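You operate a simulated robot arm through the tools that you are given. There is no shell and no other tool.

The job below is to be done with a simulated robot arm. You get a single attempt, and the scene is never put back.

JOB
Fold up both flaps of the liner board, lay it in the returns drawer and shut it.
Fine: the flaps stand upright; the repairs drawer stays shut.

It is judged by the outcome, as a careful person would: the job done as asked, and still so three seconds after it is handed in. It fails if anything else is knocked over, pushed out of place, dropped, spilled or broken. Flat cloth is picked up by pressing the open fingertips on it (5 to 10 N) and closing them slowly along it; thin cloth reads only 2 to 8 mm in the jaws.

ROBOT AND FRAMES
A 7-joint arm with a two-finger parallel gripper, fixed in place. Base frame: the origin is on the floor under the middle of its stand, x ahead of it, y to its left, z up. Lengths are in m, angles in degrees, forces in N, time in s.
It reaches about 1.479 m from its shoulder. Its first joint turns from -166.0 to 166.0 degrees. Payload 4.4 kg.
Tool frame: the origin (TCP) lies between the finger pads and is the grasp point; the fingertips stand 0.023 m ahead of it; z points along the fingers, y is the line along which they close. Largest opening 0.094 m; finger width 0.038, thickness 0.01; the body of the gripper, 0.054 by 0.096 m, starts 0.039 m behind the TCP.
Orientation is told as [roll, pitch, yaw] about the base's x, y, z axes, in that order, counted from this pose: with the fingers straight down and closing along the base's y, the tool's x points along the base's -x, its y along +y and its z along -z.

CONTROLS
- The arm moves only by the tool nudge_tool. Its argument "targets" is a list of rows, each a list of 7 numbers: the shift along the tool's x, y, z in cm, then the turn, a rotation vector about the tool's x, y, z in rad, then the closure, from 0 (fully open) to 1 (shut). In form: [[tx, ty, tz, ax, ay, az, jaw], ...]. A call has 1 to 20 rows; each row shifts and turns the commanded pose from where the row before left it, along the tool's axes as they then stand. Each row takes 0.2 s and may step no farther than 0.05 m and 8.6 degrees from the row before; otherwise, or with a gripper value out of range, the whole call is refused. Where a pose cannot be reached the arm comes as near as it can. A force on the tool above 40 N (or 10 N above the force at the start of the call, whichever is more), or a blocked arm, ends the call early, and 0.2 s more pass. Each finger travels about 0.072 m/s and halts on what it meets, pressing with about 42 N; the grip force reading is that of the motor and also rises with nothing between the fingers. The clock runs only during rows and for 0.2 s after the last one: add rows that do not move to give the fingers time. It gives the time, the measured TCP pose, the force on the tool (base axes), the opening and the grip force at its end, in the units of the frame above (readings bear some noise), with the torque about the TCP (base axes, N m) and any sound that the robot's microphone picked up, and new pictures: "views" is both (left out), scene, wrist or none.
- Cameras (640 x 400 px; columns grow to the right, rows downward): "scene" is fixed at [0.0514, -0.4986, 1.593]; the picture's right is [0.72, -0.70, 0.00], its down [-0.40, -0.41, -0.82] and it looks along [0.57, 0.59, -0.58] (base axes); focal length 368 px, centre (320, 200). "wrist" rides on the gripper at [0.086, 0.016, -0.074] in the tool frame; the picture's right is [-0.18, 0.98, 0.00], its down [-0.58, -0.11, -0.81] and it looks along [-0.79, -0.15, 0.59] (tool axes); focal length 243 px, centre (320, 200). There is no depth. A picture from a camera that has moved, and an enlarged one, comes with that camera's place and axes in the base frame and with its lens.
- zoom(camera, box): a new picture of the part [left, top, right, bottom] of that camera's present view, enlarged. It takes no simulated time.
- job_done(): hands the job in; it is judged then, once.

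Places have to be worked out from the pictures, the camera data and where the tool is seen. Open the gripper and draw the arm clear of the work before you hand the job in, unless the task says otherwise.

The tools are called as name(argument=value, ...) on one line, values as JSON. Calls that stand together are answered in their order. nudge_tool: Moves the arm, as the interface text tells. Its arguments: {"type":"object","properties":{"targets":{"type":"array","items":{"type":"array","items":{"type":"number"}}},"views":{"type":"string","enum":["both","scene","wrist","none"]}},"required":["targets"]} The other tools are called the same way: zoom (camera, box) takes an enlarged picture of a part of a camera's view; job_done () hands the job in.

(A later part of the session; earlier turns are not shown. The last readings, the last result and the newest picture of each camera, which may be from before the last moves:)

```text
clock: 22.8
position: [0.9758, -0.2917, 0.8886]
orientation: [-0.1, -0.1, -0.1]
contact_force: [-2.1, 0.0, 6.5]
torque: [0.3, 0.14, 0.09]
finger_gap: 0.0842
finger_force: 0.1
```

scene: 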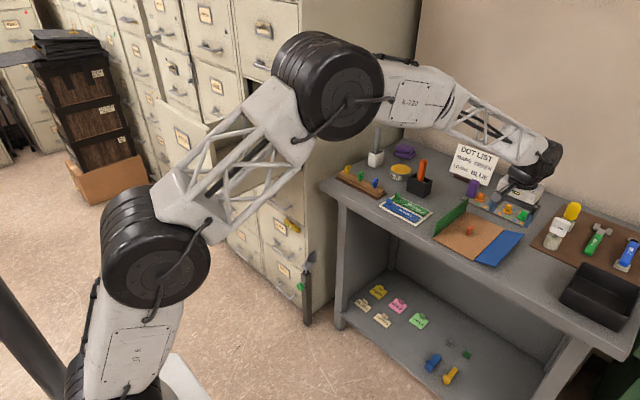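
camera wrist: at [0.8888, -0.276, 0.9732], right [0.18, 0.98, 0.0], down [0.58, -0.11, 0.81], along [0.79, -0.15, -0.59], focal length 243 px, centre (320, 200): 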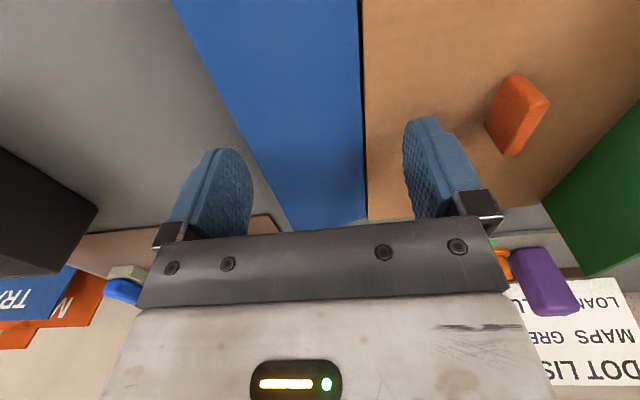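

The inner fingertip is in contact at 6.5 N. I'll press a little more, then close in small steps with a matching +y shift, so only the outer finger moves in on the blue flap.

nudge_tool(targets=[[0, 0, 0.15, 0, 0, 0, 0.106], [0, 0.235, 0, 0, 0, 0, 0.156], [0, 0.235, 0, 0, 0, 0, 0.206], [0, 0.235, 0, 0, 0, 0, 0.256], [0, 0.235, 0, 0, 0, 0, 0.306], [0, 0.235, 0, 0, 0, 0, 0.356], [0, 0.235, 0, 0, 0, 0, 0.406], [0, 0.235, 0, 0, 0, 0, 0.456], [0, 0, 0, 0, 0, 0, 0.456]], views="both")

zoom(camera="scene", box=[390, 170, 550, 270])

```text
clock: 24.3
position: [0.9759, -0.28, 0.8882]
orientation: [-0.1, -0.1, 0.0]
contact_force: [-0.3, -1.2, 2.6]
torque: [0.06, 0.03, 0.05]
finger_gap: 0.0557
finger_force: 0.0
stopped in row 7: the force on the tool passed its limit at 41 N (the readings are from after the stop); the commanded pose is now the measured one
camera wrist: at [0.8889, -0.2642, 0.9635], right [0.18, 0.98, 0.0], down [0.58, -0.11, 0.81], along [0.79, -0.15, -0.59], focal length 243 px, centre (320, 200)
```

scene: 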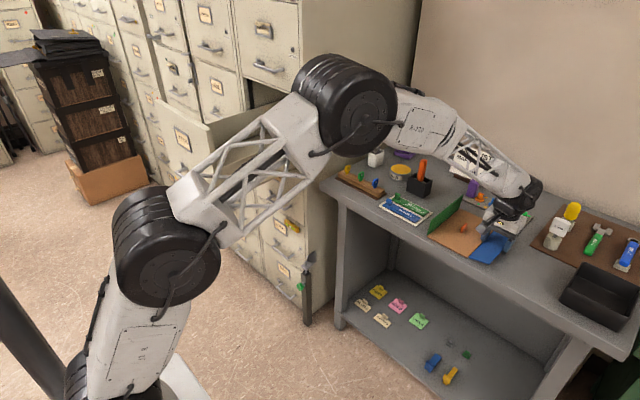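
wrist: 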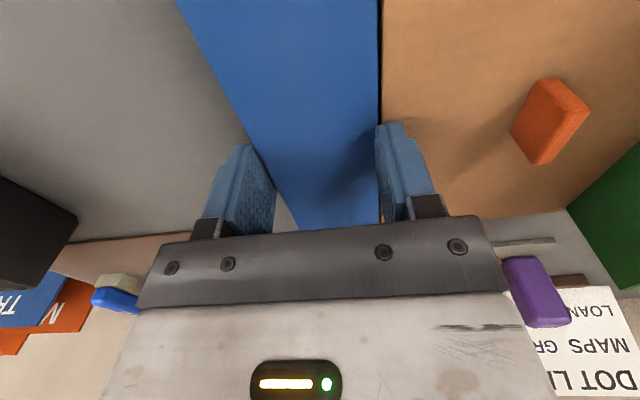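

```text
4.00 times, centred on (470, 220) of scene
camera zoom: at [0.0514, -0.4986, 1.593], right [0.72, -0.7, 0.0], down [-0.4, -0.41, -0.82], along [0.57, 0.59, -0.58], focal length 1473 px, centre (-280, 120)
```

zoom: 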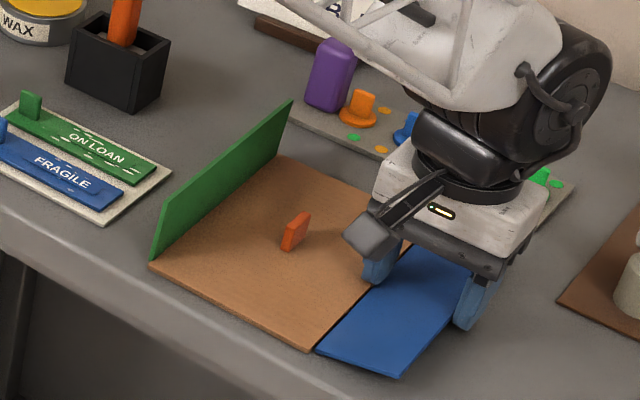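

The blue flap didn't rise; the board slid about 16 mm in +y until the inner finger reached the hinge, and the call stopped at 41 N. I'll lift a little, reopen with the inner finger about 2 cm inside the hinge (now y≈−0.247), and press harder before folding.

nudge_tool(targets=[[0, 0, -0.5, 0, 0, 0, 0.4], [0, 0, -0.5, 0, 0, 0, 0.35], [0, 0.4, 0, 0, 0, 0, 0.25], [0, 0.4, 0, 0, 0, 0, 0.138], [0, 0.4, 0, 0, 0, 0, 0.138], [0, 0, 0, 0, 0, 0, 0.138]], views="both")

zoom(camera="scene", box=[390, 170, 550, 270])

zoom(camera="wrist", box=[160, 90, 480, 260])

```text
clock: 25.7
position: [0.9759, -0.2677, 0.8974]
orientation: [0.0, -0.2, 0.1]
contact_force: [-0.2, 0.7, -0.3]
torque: [-0.03, 0.02, 0.01]
finger_gap: 0.0811
finger_force: 0.1
camera wrist: at [0.8887, -0.2518, 0.973], right [0.18, 0.98, 0.0], down [0.58, -0.11, 0.81], along [0.79, -0.15, -0.59], focal length 243 px, centre (320, 200)
```

scene: 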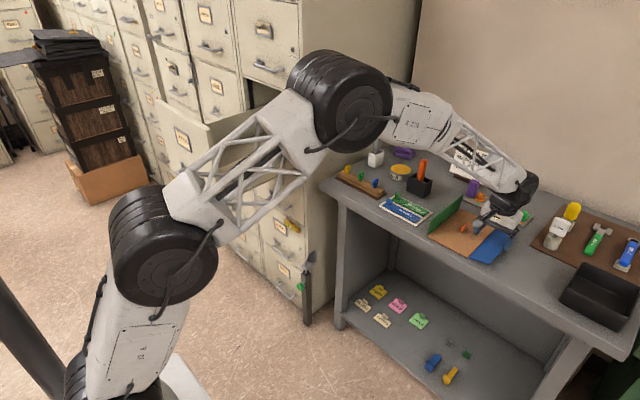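
wrist: 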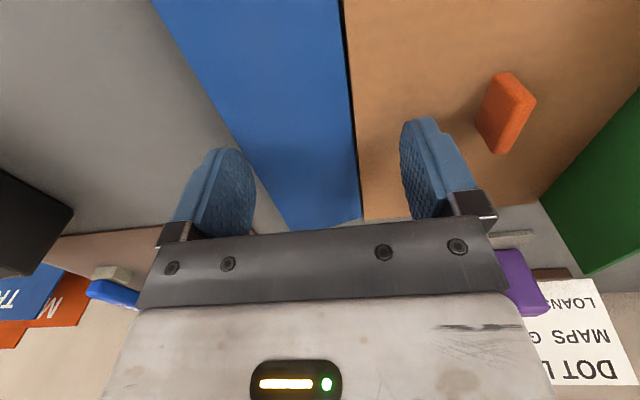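

```text
4.00 times, centred on (470, 220) of scene
camera zoom: at [0.0514, -0.4986, 1.593], right [0.72, -0.7, 0.0], down [-0.4, -0.41, -0.82], along [0.57, 0.59, -0.58], focal length 1473 px, centre (-280, 120)
```

zoom: 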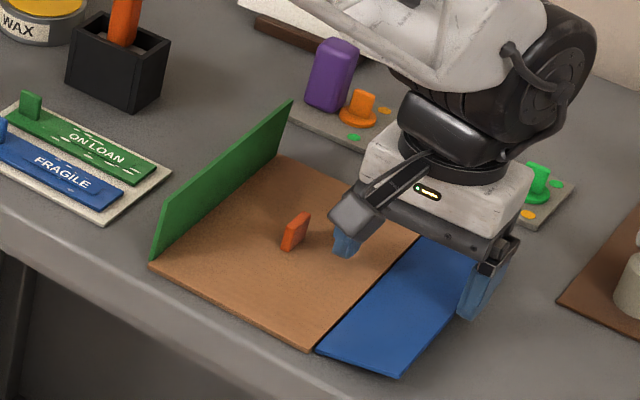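

```text
2.00 times, centred on (320, 175) of wrist
camera zoom: at [0.8887, -0.2518, 0.973], right [0.18, 0.98, 0.0], down [0.58, -0.11, 0.81], along [0.79, -0.15, -0.59], focal length 485 px, centre (320, 250)
```

zoom: 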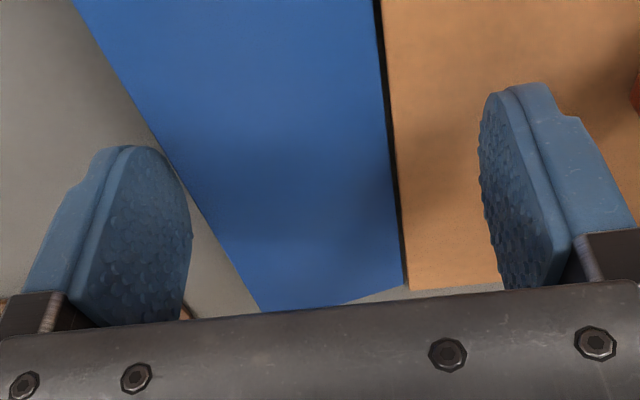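

The inner finger is well inside the hinge and the outer one is just outside the blue edge. I'll go down to press at about 20–25 N.

nudge_tool(targets=[[0, -0.15, 0.4, 0, 0, 0, 0.138], [0, 0, 0.3, 0, 0, 0, 0.138], [0, 0, 0.2, 0, 0, 0, 0.138], [0, 0, 0.1, 0, 0, 0, 0.138], [0, 0, 0.1, 0, 0, 0, 0.138], [0, 0, 0, 0, 0, 0, 0.138]], views="none")

```text
clock: 27.1
position: [0.9767, -0.2692, 0.8879]
orientation: [-0.1, -0.2, 0.1]
contact_force: [-3.9, 0.6, 13.7]
torque: [0.62, 0.31, 0.22]
finger_gap: 0.0811
finger_force: 0.7
```

The press is 13.7 N on the inner finger. I'll add a bit more, then start closing in short bursts and check the press each time.

nudge_tool(targets=[[0, 0, 0.12, 0, 0, 0, 0.138], [0, 0.188, 0, 0, 0, 0, 0.178], [0, 0.188, 0, 0, 0, 0, 0.218], [0, 0.188, 0, 0, 0, 0, 0.258], [0, 0, 0, 0, 0, 0, 0.258]], views="wrist")

zoom(camera="scene", box=[390, 170, 550, 270])

```text
clock: 28.3
position: [0.9773, -0.2655, 0.8873]
orientation: [-0.2, -0.4, -0.1]
contact_force: [0.1, -0.2, 2.3]
torque: [0.1, 0.02, 0.02]
finger_gap: 0.0696
finger_force: 0.1
stopped in row 5: the force on the tool passed its limit at 41 N (the readings are from after the stop); the commanded pose is now the measured one
camera wrist: at [0.8899, -0.248, 0.9631], right [0.18, 0.98, 0.0], down [0.58, -0.11, 0.81], along [0.8, -0.15, -0.59], focal length 243 px, centre (320, 200)
```

wrist: 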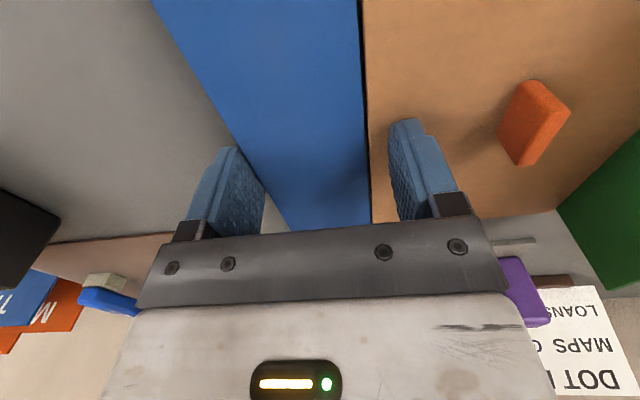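

```text
4.00 times, centred on (470, 220) of scene
camera zoom: at [0.0514, -0.4986, 1.593], right [0.72, -0.7, 0.0], down [-0.4, -0.41, -0.82], along [0.57, 0.59, -0.58], focal length 1473 px, centre (-280, 120)
```

zoom: 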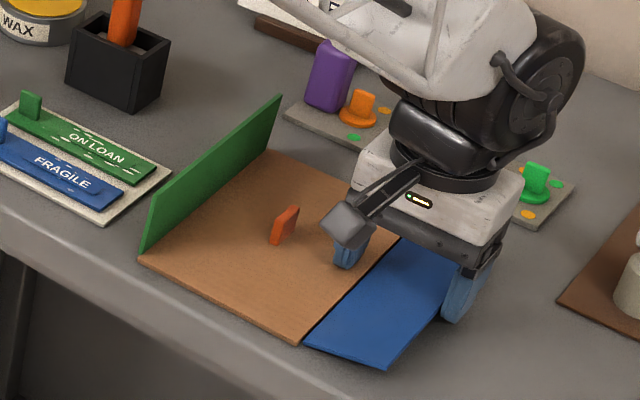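

The press method isn't working on the blue flap. Its angle has dropped to about 13°, so the vertical pad just locks against the edge by friction, and the board has slid to hinge y≈−0.239.

New approach: lift clear and roll the tool 40° so the outer finger slopes under the flap's edge like a ramp. Then I'll pinch the flap and rotate it about its hinge.

nudge_tool(targets=[[0, 0, -1.0, 0, 0, 0, 0.2], [0, 0, -2.5, 0, 0, 0, 0.2], [0, 0, -3, 0, 0, 0, 0.2], [0, 0, -3.5, 0, 0, 0, 0.362], [0.8, -3.3, 0, 0, 0, 0, 0.362], [0.8, -3.3, 0, 0, 0, 0, 0.362], [0, 0, 0, -0.1396, 0, 0, 0.362], [0, 0, 0, -0.1396, 0, 0, 0.362], [0, 0, 0, -0.1396, 0, 0, 0.362], [0, 0, 0, -0.1396, 0, 0, 0.362], [0, 0, 0, -0.1396, 0, 0, 0.362], [0, 0, 0, 0, 0, 0, 0.362]], views="both")

zoom(camera="scene", box=[390, 150, 582, 270])

```text
clock: 30.9
position: [0.9602, -0.3293, 0.9878]
orientation: [40.0, -0.4, -0.1]
contact_force: [0.1, 0.5, 0.9]
torque: [-0.01, -0.03, 0.0]
finger_gap: 0.0599
finger_force: 0.1
camera wrist: at [0.8729, -0.3662, 1.0558], right [0.18, 0.75, 0.63], down [0.58, -0.6, 0.55], along [0.8, 0.27, -0.54], focal length 243 px, centre (320, 200)
```

scene: 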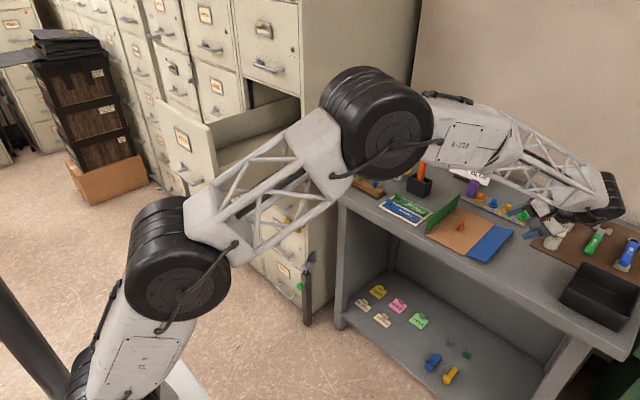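
wrist: 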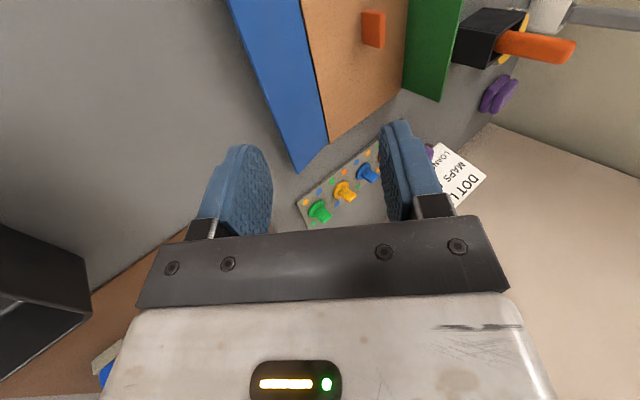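

```text
3.33 times, centred on (486, 210) of scene
camera zoom: at [0.0514, -0.4986, 1.593], right [0.72, -0.7, 0.0], down [-0.4, -0.41, -0.82], along [0.57, 0.59, -0.58], focal length 1228 px, centre (-233, 167)
```

zoom: 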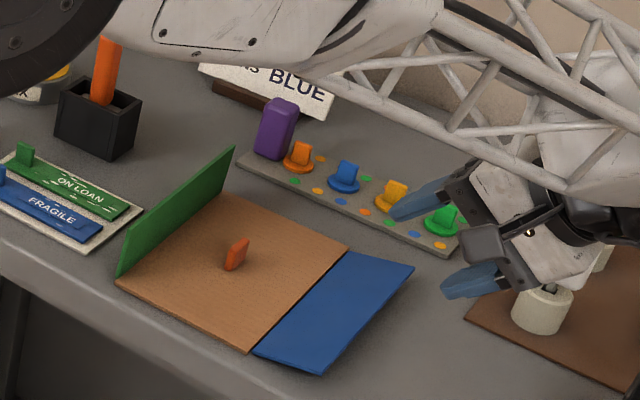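

With the tool rolled 40°, the wrist view puts the blue hinge at y≈−0.238 and its outer edge at y≈−0.296, z≈0.877, about 12 mm above the bench. I'll come down outside the edge and stop about 7 mm above insertion height.

nudge_tool(targets=[[0, -0.93, 2.43, 0, 0, 0, 0.362], [0, -0.93, 2.43, 0, 0, 0, 0.362], [0, -0.93, 2.43, 0, 0, 0, 0.362], [0, 0, 0, 0, 0, 0, 0.362]], views="wrist")

zoom(camera="scene", box=[430, 190, 558, 270])

zoom(camera="wrist", box=[160, 60, 480, 260])

```text
clock: 31.9
position: [0.9607, -0.3049, 0.9138]
orientation: [40.0, -0.3, -0.2]
contact_force: [-0.1, -0.2, -1.5]
torque: [-0.03, -0.04, -0.03]
finger_gap: 0.06
finger_force: 0.1
camera wrist: at [0.873, -0.3405, 0.981], right [0.18, 0.75, 0.63], down [0.58, -0.6, 0.55], along [0.8, 0.26, -0.54], focal length 243 px, centre (320, 200)
```

wrist: 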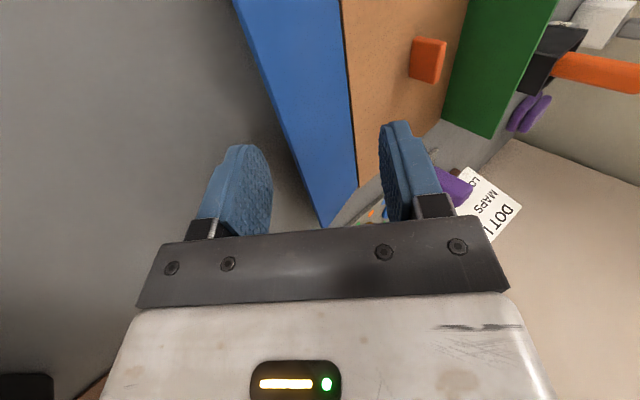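

```text
5.00 times, centred on (494, 230) of scene
camera zoom: at [0.0514, -0.4986, 1.593], right [0.72, -0.7, 0.0], down [-0.4, -0.41, -0.82], along [0.57, 0.59, -0.58], focal length 1841 px, centre (-550, 50)
```

zoom: 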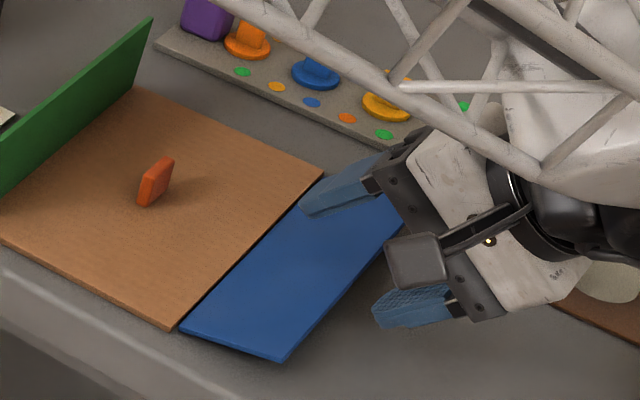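

```text
2.00 times, centred on (320, 160) of wrist
camera zoom: at [0.873, -0.3405, 0.981], right [0.18, 0.75, 0.63], down [0.58, -0.6, 0.55], along [0.8, 0.26, -0.54], focal length 485 px, centre (320, 280)
```

zoom: 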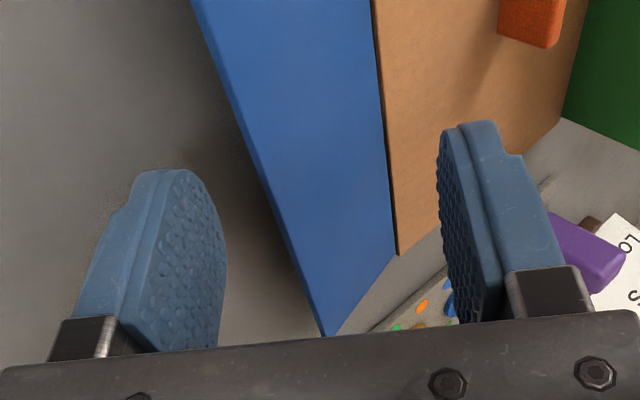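

The outer finger is clear outside the flap's edge. I'll ease down the remaining ~7 mm.

nudge_tool(targets=[[0, -0.19, 0.23, 0, 0, 0, 0.362], [0, -0.13, 0.16, 0, 0, 0, 0.362], [0, -0.13, 0.16, 0, 0, 0, 0.362], [0, 0, 0, 0, 0, 0, 0.362]], views="wrist")

zoom(camera="wrist", box=[160, 60, 480, 260])

zoom(camera="scene", box=[460, 210, 556, 270])

```text
clock: 32.9
position: [0.9613, -0.3043, 0.9055]
orientation: [39.9, -0.3, -0.1]
contact_force: [0.2, -0.4, -0.3]
torque: [0.02, -0.02, -0.01]
finger_gap: 0.0597
finger_force: 0.1
camera wrist: at [0.8734, -0.3403, 0.9742], right [0.18, 0.75, 0.63], down [0.58, -0.6, 0.55], along [0.8, 0.26, -0.54], focal length 243 px, centre (320, 200)
```

wrist: 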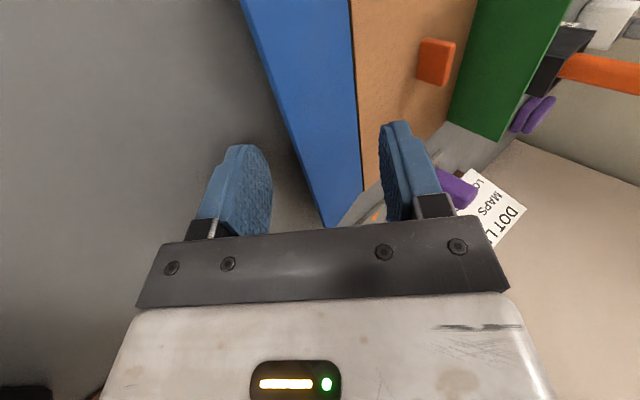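

```text
2.00 times, centred on (320, 160) of wrist
camera zoom: at [0.8734, -0.3403, 0.9742], right [0.18, 0.75, 0.63], down [0.58, -0.6, 0.55], along [0.8, 0.26, -0.54], focal length 485 px, centre (320, 280)
```

zoom: 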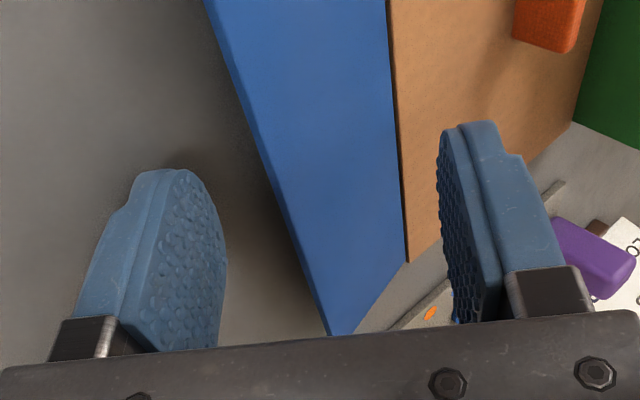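

```text
6.67 times, centred on (508, 240) of scene
camera zoom: at [0.0514, -0.4986, 1.593], right [0.72, -0.7, 0.0], down [-0.4, -0.41, -0.82], along [0.57, 0.59, -0.58], focal length 2455 px, centre (-933, -67)
```

zoom: 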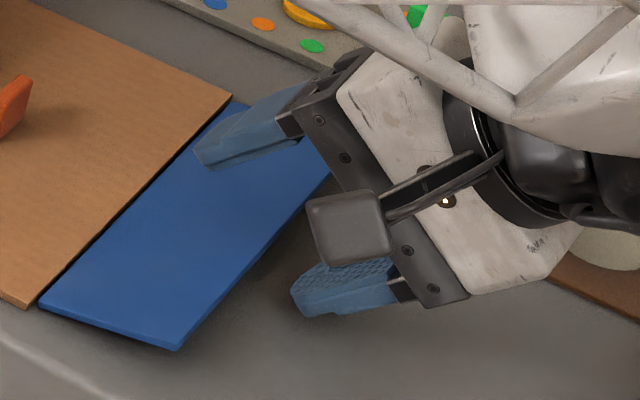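

The outer fingertip is now at bench level with no contact. I'll slide it +y about 2.6 cm, so its sloped pad slips under the blue flap's edge.

nudge_tool(targets=[[0, 0.5, 0.42, 0, 0, 0, 0.362], [0, 0.5, 0.42, 0, 0, 0, 0.362], [0, 0.5, 0.42, 0, 0, 0, 0.362], [0, 0.5, 0.42, 0, 0, 0, 0.362], [0, 0, 0, 0, 0, 0, 0.362]], views="wrist")

zoom(camera="wrist", box=[160, 60, 480, 260])

zoom(camera="scene", box=[430, 190, 558, 270])

```text
clock: 34.1
position: [0.9607, -0.2781, 0.9063]
orientation: [39.8, -0.3, 0.1]
contact_force: [0.8, -0.6, 0.0]
torque: [0.0, -0.01, 0.01]
finger_gap: 0.0602
finger_force: 0.2
camera wrist: at [0.8733, -0.314, 0.9744], right [0.18, 0.75, 0.63], down [0.58, -0.6, 0.55], along [0.8, 0.27, -0.54], focal length 243 px, centre (320, 200)
```

wrist: 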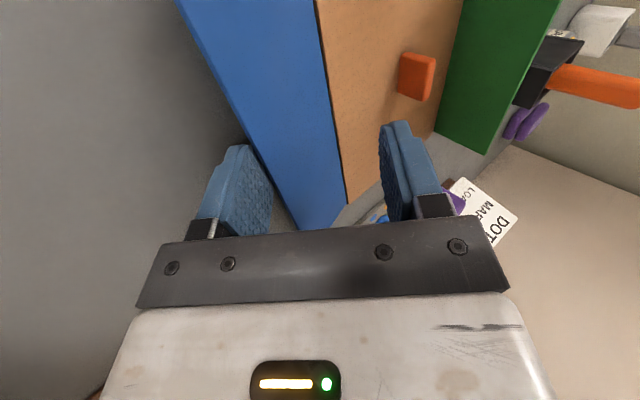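

```text
2.00 times, centred on (320, 160) of wrist
camera zoom: at [0.8733, -0.314, 0.9744], right [0.18, 0.75, 0.63], down [0.58, -0.6, 0.55], along [0.8, 0.27, -0.54], focal length 485 px, centre (320, 280)
```

zoom: 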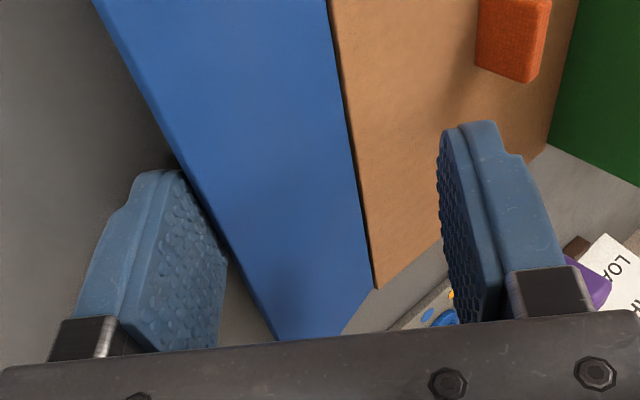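

```text
5.00 times, centred on (494, 230) of scene
camera zoom: at [0.0514, -0.4986, 1.593], right [0.72, -0.7, 0.0], down [-0.4, -0.41, -0.82], along [0.57, 0.59, -0.58], focal length 1841 px, centre (-550, 50)
```

zoom: 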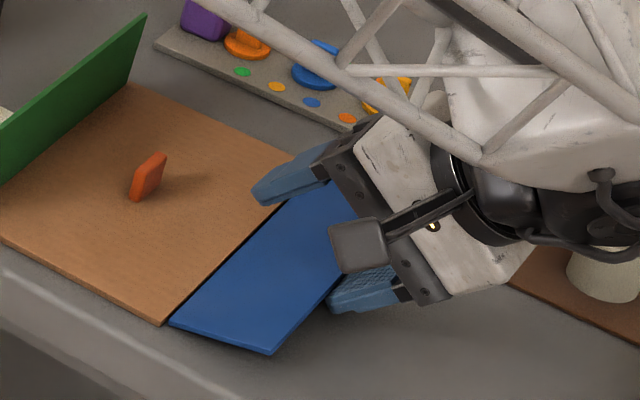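

The sloped pad is at or under the flap's edge, and the board slid a few millimetres. I'll try lifting straight up 1.5 cm here to see whether the flap rotates about its hinge.

nudge_tool(targets=[[0, 0.32, -0.383, 0, 0, 0, 0.362], [0, 0.32, -0.383, 0, 0, 0, 0.362], [0, 0.32, -0.383, 0, 0, 0, 0.362], [0, 0, 0, 0, 0, 0, 0.362]], views="wrist")

zoom(camera="wrist", box=[160, 60, 480, 260])

zoom(camera="scene", box=[430, 190, 558, 270])

```text
clock: 35.1
position: [0.9609, -0.2793, 0.9215]
orientation: [39.9, -0.4, 0.1]
contact_force: [-0.6, 0.4, -1.1]
torque: [-0.02, 0.03, -0.01]
finger_gap: 0.0602
finger_force: 0.0
camera wrist: at [0.8732, -0.3142, 0.9895], right [0.18, 0.75, 0.63], down [0.58, -0.6, 0.55], along [0.8, 0.26, -0.54], focal length 243 px, centre (320, 200)
```

wrist: 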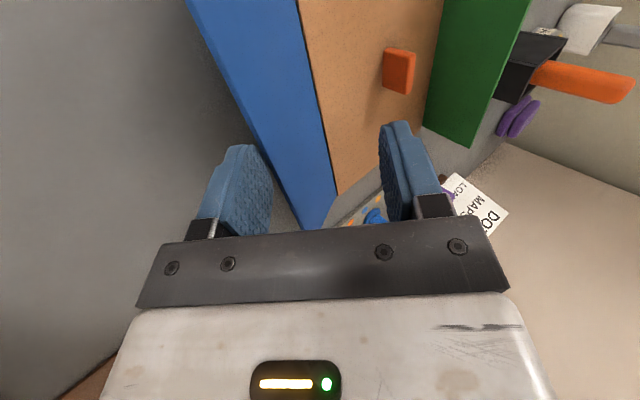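

```text
2.00 times, centred on (320, 160) of wrist
camera zoom: at [0.8732, -0.3142, 0.9895], right [0.18, 0.75, 0.63], down [0.58, -0.6, 0.55], along [0.8, 0.26, -0.54], focal length 485 px, centre (320, 280)
```

zoom: 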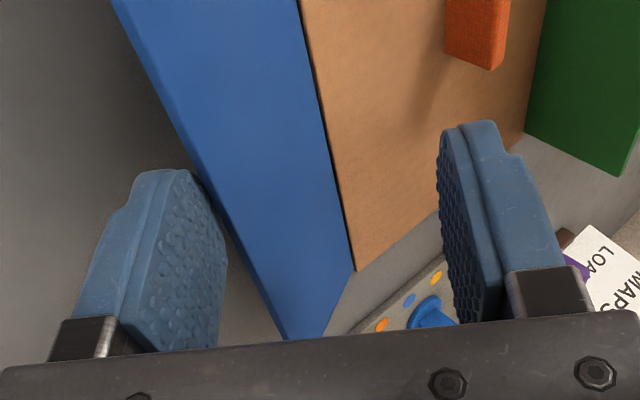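

```text
5.00 times, centred on (494, 230) of scene
camera zoom: at [0.0514, -0.4986, 1.593], right [0.72, -0.7, 0.0], down [-0.4, -0.41, -0.82], along [0.57, 0.59, -0.58], focal length 1841 px, centre (-550, 50)
```

zoom: 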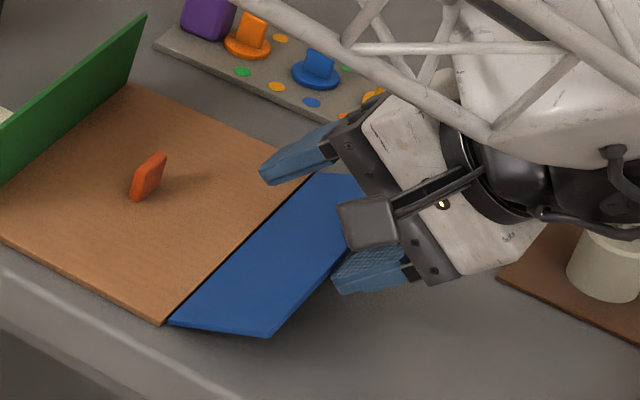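

The flap rotated up to about 28° with only ~1 N and the board stayed put, so lifting with the sloped pad works. I'll now swing the tool as a rigid lever about the hinge line (y≈−0.234, z≈0.867), which lies about 7 cm straight ahead of the TCP. First test is 16°.

nudge_tool(targets=[[0, 0.995, 0.07, 0.1396, 0, 0, 0.362], [0, 0.995, 0.07, 0.1396, 0, 0, 0.362], [0, 0, 0, 0, 0, 0, 0.362]], views="wrist")

zoom(camera="scene", box=[430, 190, 558, 270])

```text
clock: 35.9
position: [0.9616, -0.2621, 0.9324]
orientation: [23.9, -0.3, 0.1]
contact_force: [-0.4, 0.8, 0.1]
torque: [-0.01, 0.01, 0.01]
finger_gap: 0.06
finger_force: 0.1
camera wrist: at [0.8732, -0.277, 1.0072], right [0.18, 0.9, 0.4], down [0.58, -0.43, 0.7], along [0.8, 0.1, -0.6], focal length 243 px, centre (320, 200)
```

wrist: 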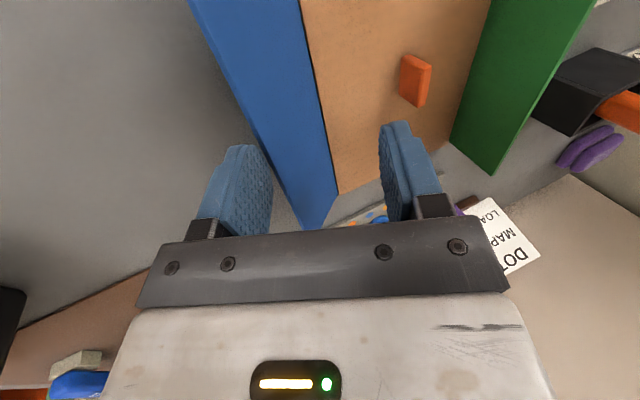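

```text
5.00 times, centred on (494, 230) of scene
camera zoom: at [0.0514, -0.4986, 1.593], right [0.72, -0.7, 0.0], down [-0.4, -0.41, -0.82], along [0.57, 0.59, -0.58], focal length 1841 px, centre (-550, 50)
```

zoom: 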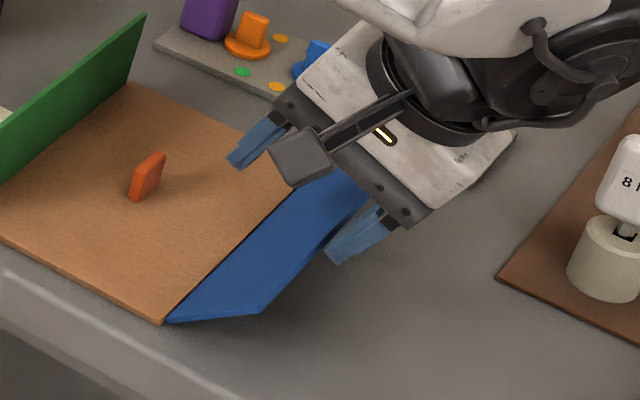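

The swing follows the computed path, the flap is up to about 45°, and the board hasn't moved. I'll continue with 24° more.

nudge_tool(targets=[[0, 0.995, 0.07, 0.1396, 0, 0, 0.362], [0, 0.995, 0.07, 0.1396, 0, 0, 0.362], [0, 0.995, 0.07, 0.1396, 0, 0, 0.362], [0, 0, 0, 0, 0, 0, 0.362]], views="both")

zoom(camera="scene", box=[430, 190, 558, 270])

```text
clock: 36.9
position: [0.96, -0.2343, 0.9366]
orientation: [-0.2, -0.3, 0.0]
contact_force: [0.6, 0.2, -0.5]
torque: [-0.01, -0.01, 0.0]
finger_gap: 0.0602
finger_force: 0.1
camera wrist: at [0.8735, -0.2164, 1.013], right [0.18, 0.98, 0.0], down [0.58, -0.11, 0.81], along [0.8, -0.15, -0.59], focal length 243 px, centre (320, 200)
```

scene: 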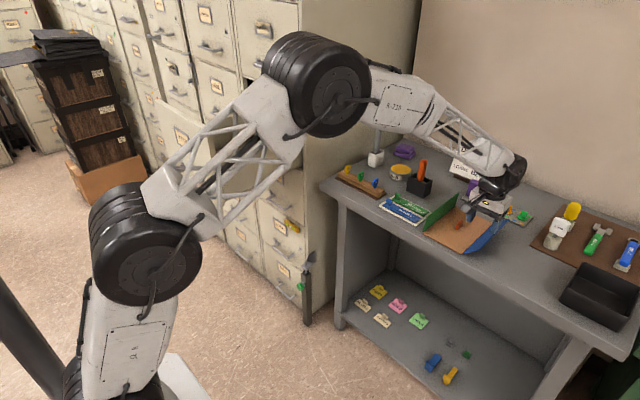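
wrist: 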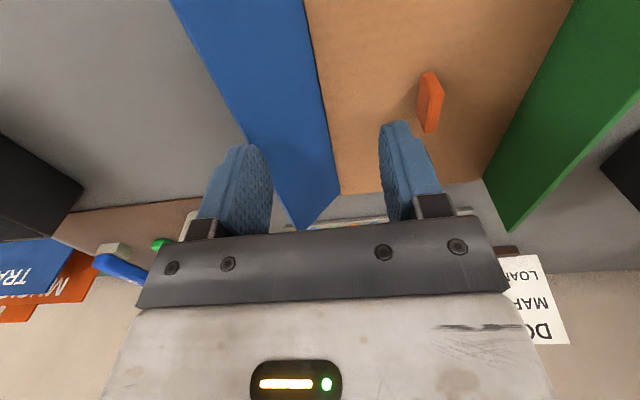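

```text
5.00 times, centred on (494, 230) of scene
camera zoom: at [0.0514, -0.4986, 1.593], right [0.72, -0.7, 0.0], down [-0.4, -0.41, -0.82], along [0.57, 0.59, -0.58], focal length 1841 px, centre (-550, 50)
```

zoom: 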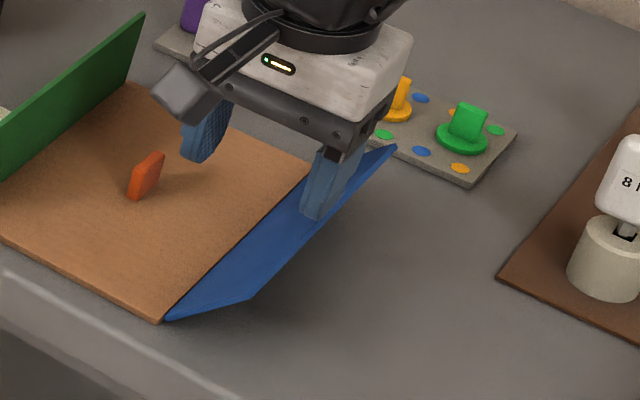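

The last part of the swing slipped off the edge, so the flap now stands at about 48° with the board unmoved, and the hinge holds it there. I'll back off, roll 40° again with the jaws wide, and lay the outer pad flush under the flap. Then I can pinch it and rotate without slipping.

nudge_tool(targets=[[0, 0, -3, 0, 0, 0, 0.362], [0, 0, -3, 0, 0, 0, 0.2], [0, -3.05, 0, 0, 0, 0, 0.043], [0, -3.05, 0, 0, 0, 0, 0.043], [0, 0, 0, -0.1396, 0, 0, 0.043], [0, 0, 0, -0.1396, 0, 0, 0.043], [0, 0, 0, -0.1396, 0, 0, 0.043], [0, 0, 0, -0.1396, 0, 0, 0.043], [0, 0, 0, -0.1396, 0, 0, 0.043], [0, -2.14, 2.55, 0, 0, 0, 0.043], [0, -2.14, 2.55, 0, 0, 0, 0.043], [0, 0, 0, 0, 0, 0, 0.043]], views="wrist")

zoom(camera="scene", box=[430, 190, 558, 270])

zoom(camera="wrist", box=[160, 60, 480, 260])

```text
clock: 39.5
position: [0.9596, -0.2928, 0.9317]
orientation: [40.0, -0.3, 0.0]
contact_force: [0.2, 0.1, -0.1]
torque: [-0.01, 0.0, 0.0]
finger_gap: 0.0903
finger_force: 0.1
camera wrist: at [0.873, -0.3289, 0.9995], right [0.18, 0.75, 0.63], down [0.58, -0.6, 0.55], along [0.8, 0.27, -0.54], focal length 243 px, centre (320, 200)
```

wrist: 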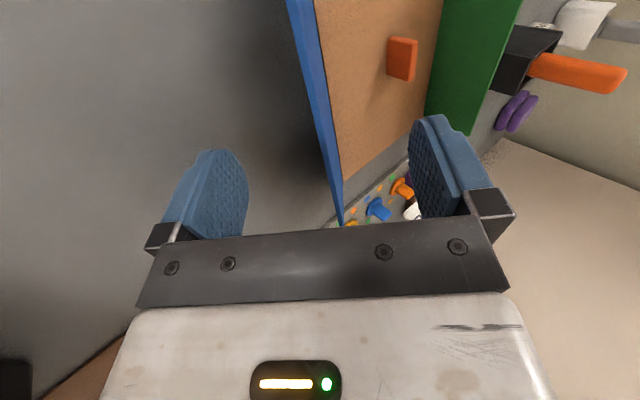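

```text
5.00 times, centred on (494, 230) of scene
camera zoom: at [0.0514, -0.4986, 1.593], right [0.72, -0.7, 0.0], down [-0.4, -0.41, -0.82], along [0.57, 0.59, -0.58], focal length 1841 px, centre (-550, 50)
```

zoom: 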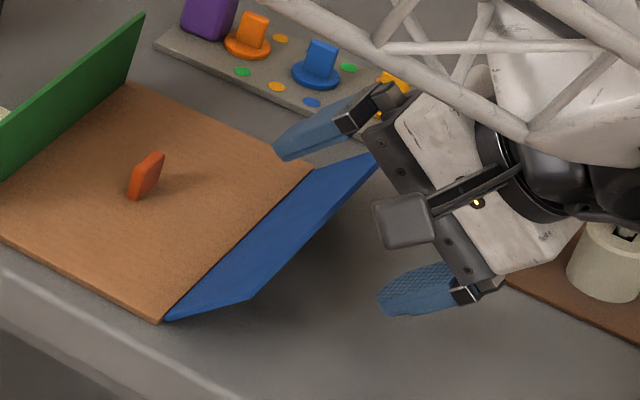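

```text
2.00 times, centred on (320, 160) of wrist
camera zoom: at [0.873, -0.3289, 0.9995], right [0.18, 0.75, 0.63], down [0.58, -0.6, 0.55], along [0.8, 0.27, -0.54], focal length 485 px, centre (320, 280)
```

zoom: 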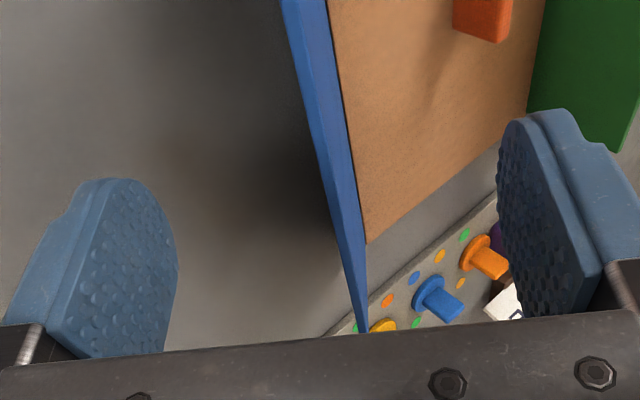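

The flap is neatly straddled and seen edge-on between the fingers. I'll go down about 12 mm and slide +y, so the outer pad comes up flush under the flap.

nudge_tool(targets=[[0, -0.746, 0.889, 0, 0, 0, 0.043], [0, 0.973, 0.817, 0, 0, 0, 0.043], [0, 0.973, 0.817, 0, 0, 0, 0.043], [0, 0.973, 0.817, 0, 0, 0, 0.043], [0, 0.973, 0.817, 0, 0, 0, 0.043], [0, 0.973, 0.817, 0, 0, 0, 0.043], [0, 0, 0, 0, 0, 0, 0.043]], views="wrist")

zoom(camera="scene", box=[430, 190, 558, 270])

zoom(camera="wrist", box=[160, 60, 480, 260])

```text
clock: 41.1
position: [0.9606, -0.2322, 0.918]
orientation: [39.9, -0.2, -0.1]
contact_force: [-0.8, 0.7, -0.7]
torque: [0.02, -0.01, -0.04]
finger_gap: 0.0901
finger_force: 0.0
camera wrist: at [0.8735, -0.266, 0.9875], right [0.18, 0.75, 0.63], down [0.58, -0.6, 0.55], along [0.8, 0.26, -0.54], focal length 243 px, centre (320, 200)
```

wrist: 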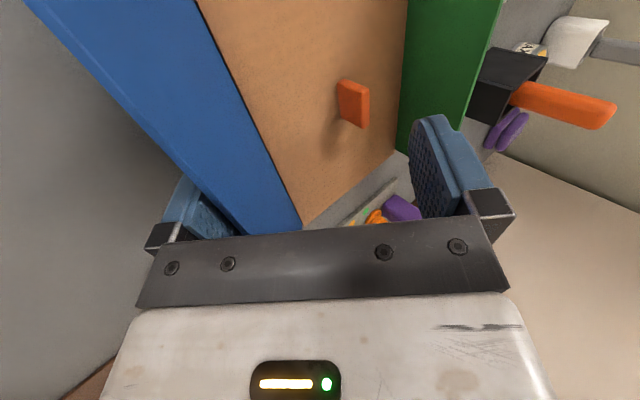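

```text
5.00 times, centred on (494, 230) of scene
camera zoom: at [0.0514, -0.4986, 1.593], right [0.72, -0.7, 0.0], down [-0.4, -0.41, -0.82], along [0.57, 0.59, -0.58], focal length 1841 px, centre (-550, 50)
```

zoom: 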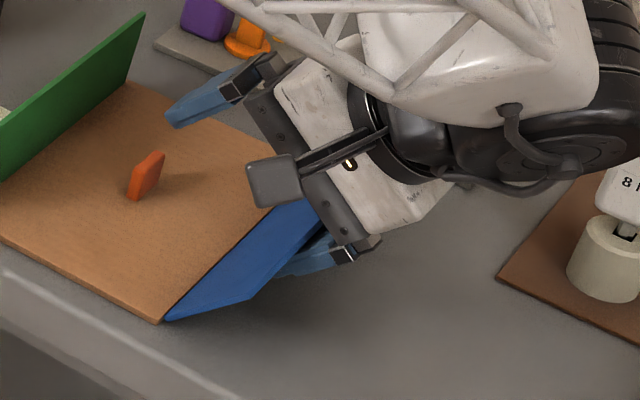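

```text
2.00 times, centred on (320, 160) of wrist
camera zoom: at [0.8735, -0.266, 0.9875], right [0.18, 0.75, 0.63], down [0.58, -0.6, 0.55], along [0.8, 0.26, -0.54], focal length 485 px, centre (320, 280)
```

zoom: 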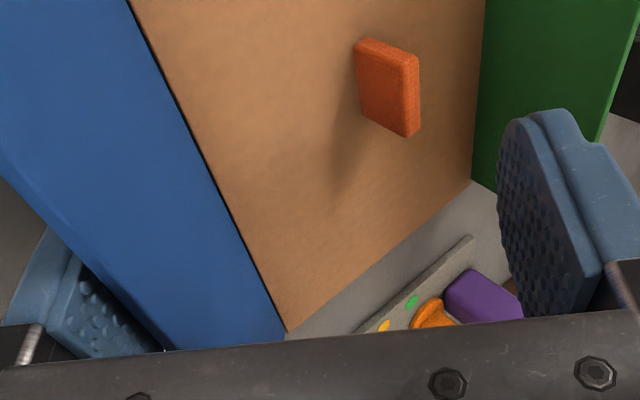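

The outer pad is now under the flap and the inner finger is above. I'll finish the last 6 mm to flush, then close with the outer finger held in place so the inner pad comes down on the flap.

nudge_tool(targets=[[0, 0.56, 0.27, 0, 0, 0, 0.043], [0, -0.525, 0, 0, 0, 0, 0.155], [0, -0.525, 0, 0, 0, 0, 0.266], [0, -0.525, 0, 0, 0, 0, 0.378], [0, -0.525, 0, 0, 0, 0, 0.49], [0, -0.525, 0, 0, 0, 0, 0.601], [0, -0.525, 0, 0, 0, 0, 0.713], [0, 0, 0, 0, 0, 0, 0.713]], views="wrist")

zoom(camera="scene", box=[430, 190, 558, 270])

zoom(camera="wrist", box=[160, 60, 480, 260])

```text
clock: 42.9
position: [0.9609, -0.2483, 0.9019]
orientation: [39.8, -0.3, -0.2]
contact_force: [0.2, 0.0, 0.5]
torque: [0.01, -0.03, 0.02]
finger_gap: 0.027
finger_force: 0.1
camera wrist: at [0.8735, -0.284, 0.9693], right [0.18, 0.75, 0.63], down [0.58, -0.6, 0.55], along [0.8, 0.26, -0.54], focal length 243 px, centre (320, 200)
```

wrist: 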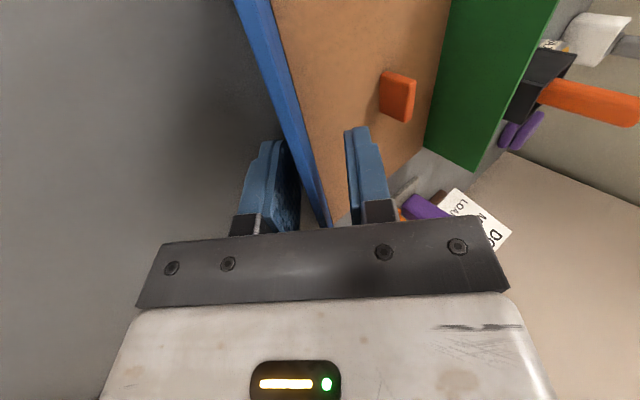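

```text
5.00 times, centred on (494, 230) of scene
camera zoom: at [0.0514, -0.4986, 1.593], right [0.72, -0.7, 0.0], down [-0.4, -0.41, -0.82], along [0.57, 0.59, -0.58], focal length 1841 px, centre (-550, 50)
```

zoom: 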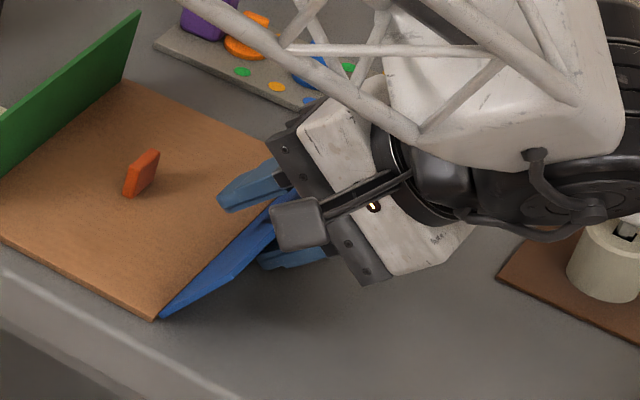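

```text
2.00 times, centred on (320, 160) of wrist
camera zoom: at [0.8735, -0.284, 0.9693], right [0.18, 0.75, 0.63], down [0.58, -0.6, 0.55], along [0.8, 0.26, -0.54], focal length 485 px, centre (320, 280)
```

zoom: 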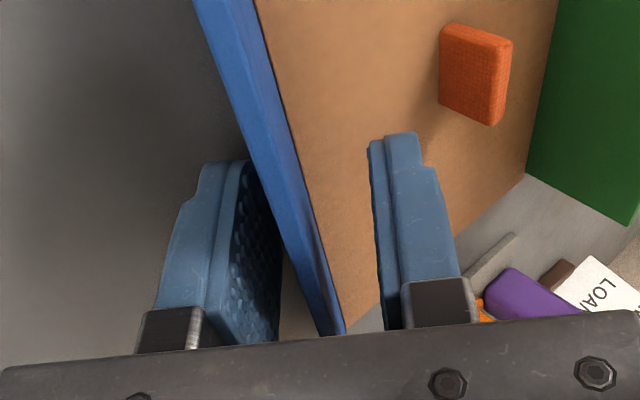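

The flap sits nicely between the two pads (gap 27 mm). I'll close the rest of the way to pinch it.

nudge_tool(targets=[[0, -0.45, 0, 0, 0, 0, 0.81], [0, -0.4, 0, 0, 0, 0, 0.9], [0, -0.15, 0, 0, 0, 0, 0.97], [0, 0, 0, 0, 0, 0, 0.97], [0, 0, 0, 0, 0, 0, 0.97]], views="wrist")

zoom(camera="scene", box=[430, 190, 558, 270])

zoom(camera="wrist", box=[160, 60, 480, 260])

```text
clock: 44.1
position: [0.9614, -0.2569, 0.894]
orientation: [39.9, -0.3, 0.0]
contact_force: [-0.2, -0.2, 0.0]
torque: [0.05, 0.1, -0.03]
finger_gap: 0.0039
finger_force: 7.9
camera wrist: at [0.8737, -0.2914, 0.9627], right [0.18, 0.75, 0.63], down [0.58, -0.6, 0.55], along [0.8, 0.26, -0.54], focal length 243 px, centre (320, 200)
```

wrist: 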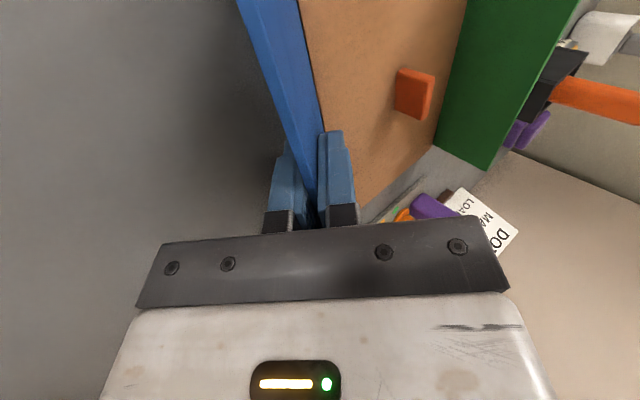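

```text
5.00 times, centred on (494, 230) of scene
camera zoom: at [0.0514, -0.4986, 1.593], right [0.72, -0.7, 0.0], down [-0.4, -0.41, -0.82], along [0.57, 0.59, -0.58], focal length 1841 px, centre (-550, 50)
```

zoom: 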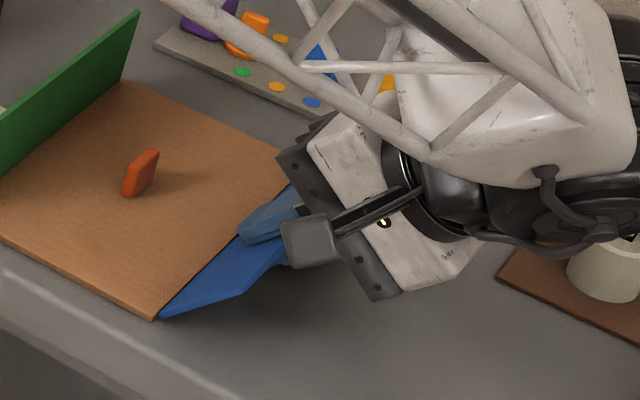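

```text
2.00 times, centred on (320, 160) of wrist
camera zoom: at [0.8737, -0.2914, 0.9627], right [0.18, 0.75, 0.63], down [0.58, -0.6, 0.55], along [0.8, 0.26, -0.54], focal length 485 px, centre (320, 280)
```

zoom: 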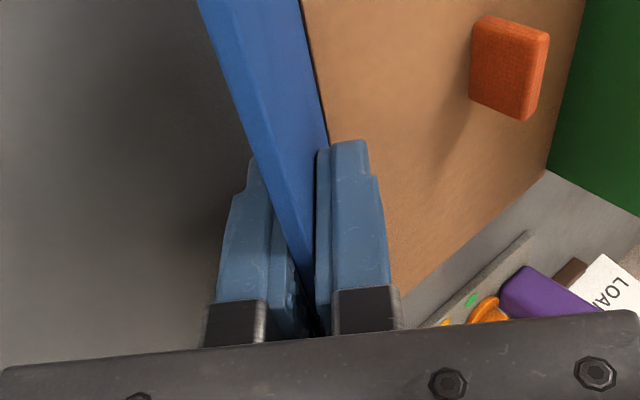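

The flap is pinched (3.9 mm gap, about 8 N grip) with almost no net force. I'll now rotate 40° about the hinge, which is 3.7 cm ahead of the TCP, to bring it to vertical.

nudge_tool(targets=[[0, 0.51, 0.036, 0.1396, 0, 0, 0.97], [0, 0.51, 0.036, 0.1396, 0, 0, 0.97], [0, 0.51, 0.036, 0.1396, 0, 0, 0.97], [0, 0.51, 0.036, 0.1396, 0, 0, 0.97], [0, 0.51, 0.036, 0.1396, 0, 0, 0.97], [0, 0, 0, 0, 0, 0, 0.97]], views="both")

zoom(camera="scene", box=[430, 190, 558, 270])

zoom(camera="wrist", box=[160, 60, 480, 260])

```text
clock: 45.5
position: [0.961, -0.2326, 0.9029]
orientation: [-0.2, -0.4, 0.0]
contact_force: [-0.4, -0.5, -1.2]
torque: [-0.02, -0.06, -0.02]
finger_gap: 0.0039
finger_force: 1.3
camera wrist: at [0.8737, -0.2157, 0.9779], right [0.18, 0.98, 0.0], down [0.58, -0.11, 0.81], along [0.8, -0.15, -0.59], focal length 243 px, centre (320, 200)
```

scene: 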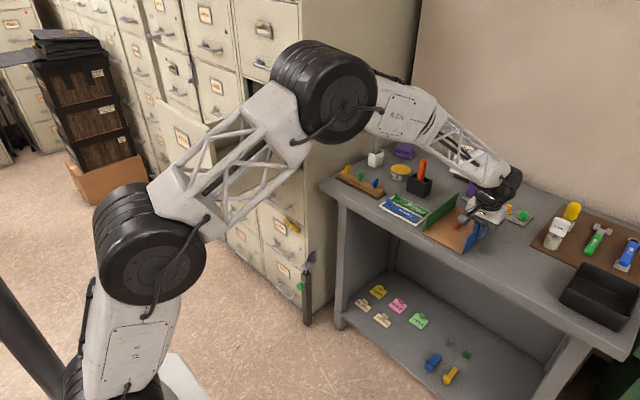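
wrist: 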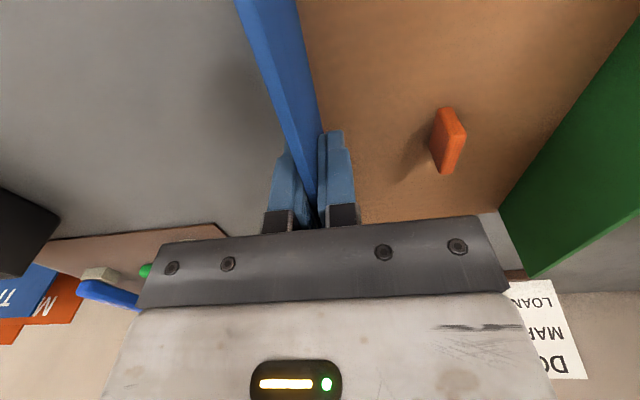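

```text
5.00 times, centred on (494, 230) of scene
camera zoom: at [0.0514, -0.4986, 1.593], right [0.72, -0.7, 0.0], down [-0.4, -0.41, -0.82], along [0.57, 0.59, -0.58], focal length 1841 px, centre (-550, 50)
```

zoom: 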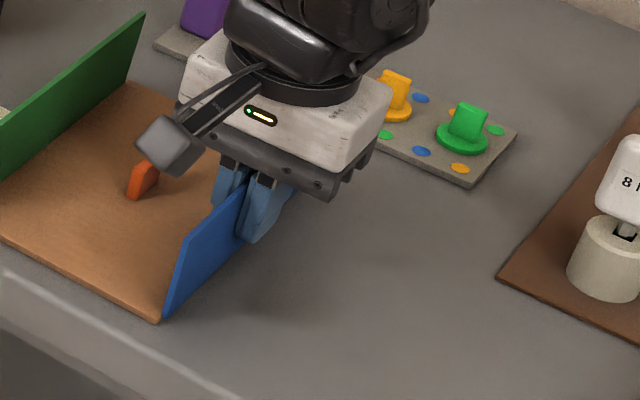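

```text
2.00 times, centred on (320, 160) of wrist
camera zoom: at [0.8737, -0.2157, 0.9779], right [0.18, 0.98, 0.0], down [0.58, -0.11, 0.81], along [0.8, -0.15, -0.59], focal length 485 px, centre (320, 280)
```

zoom: 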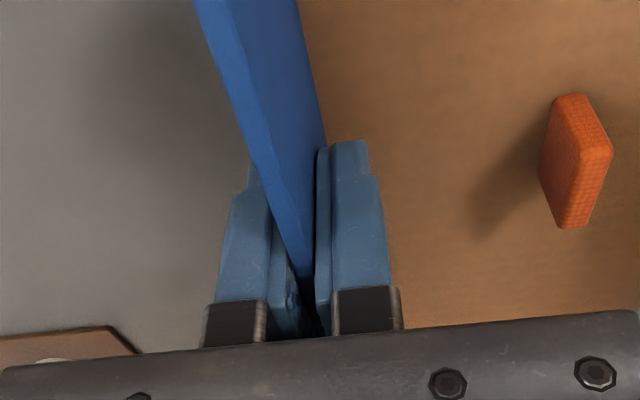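

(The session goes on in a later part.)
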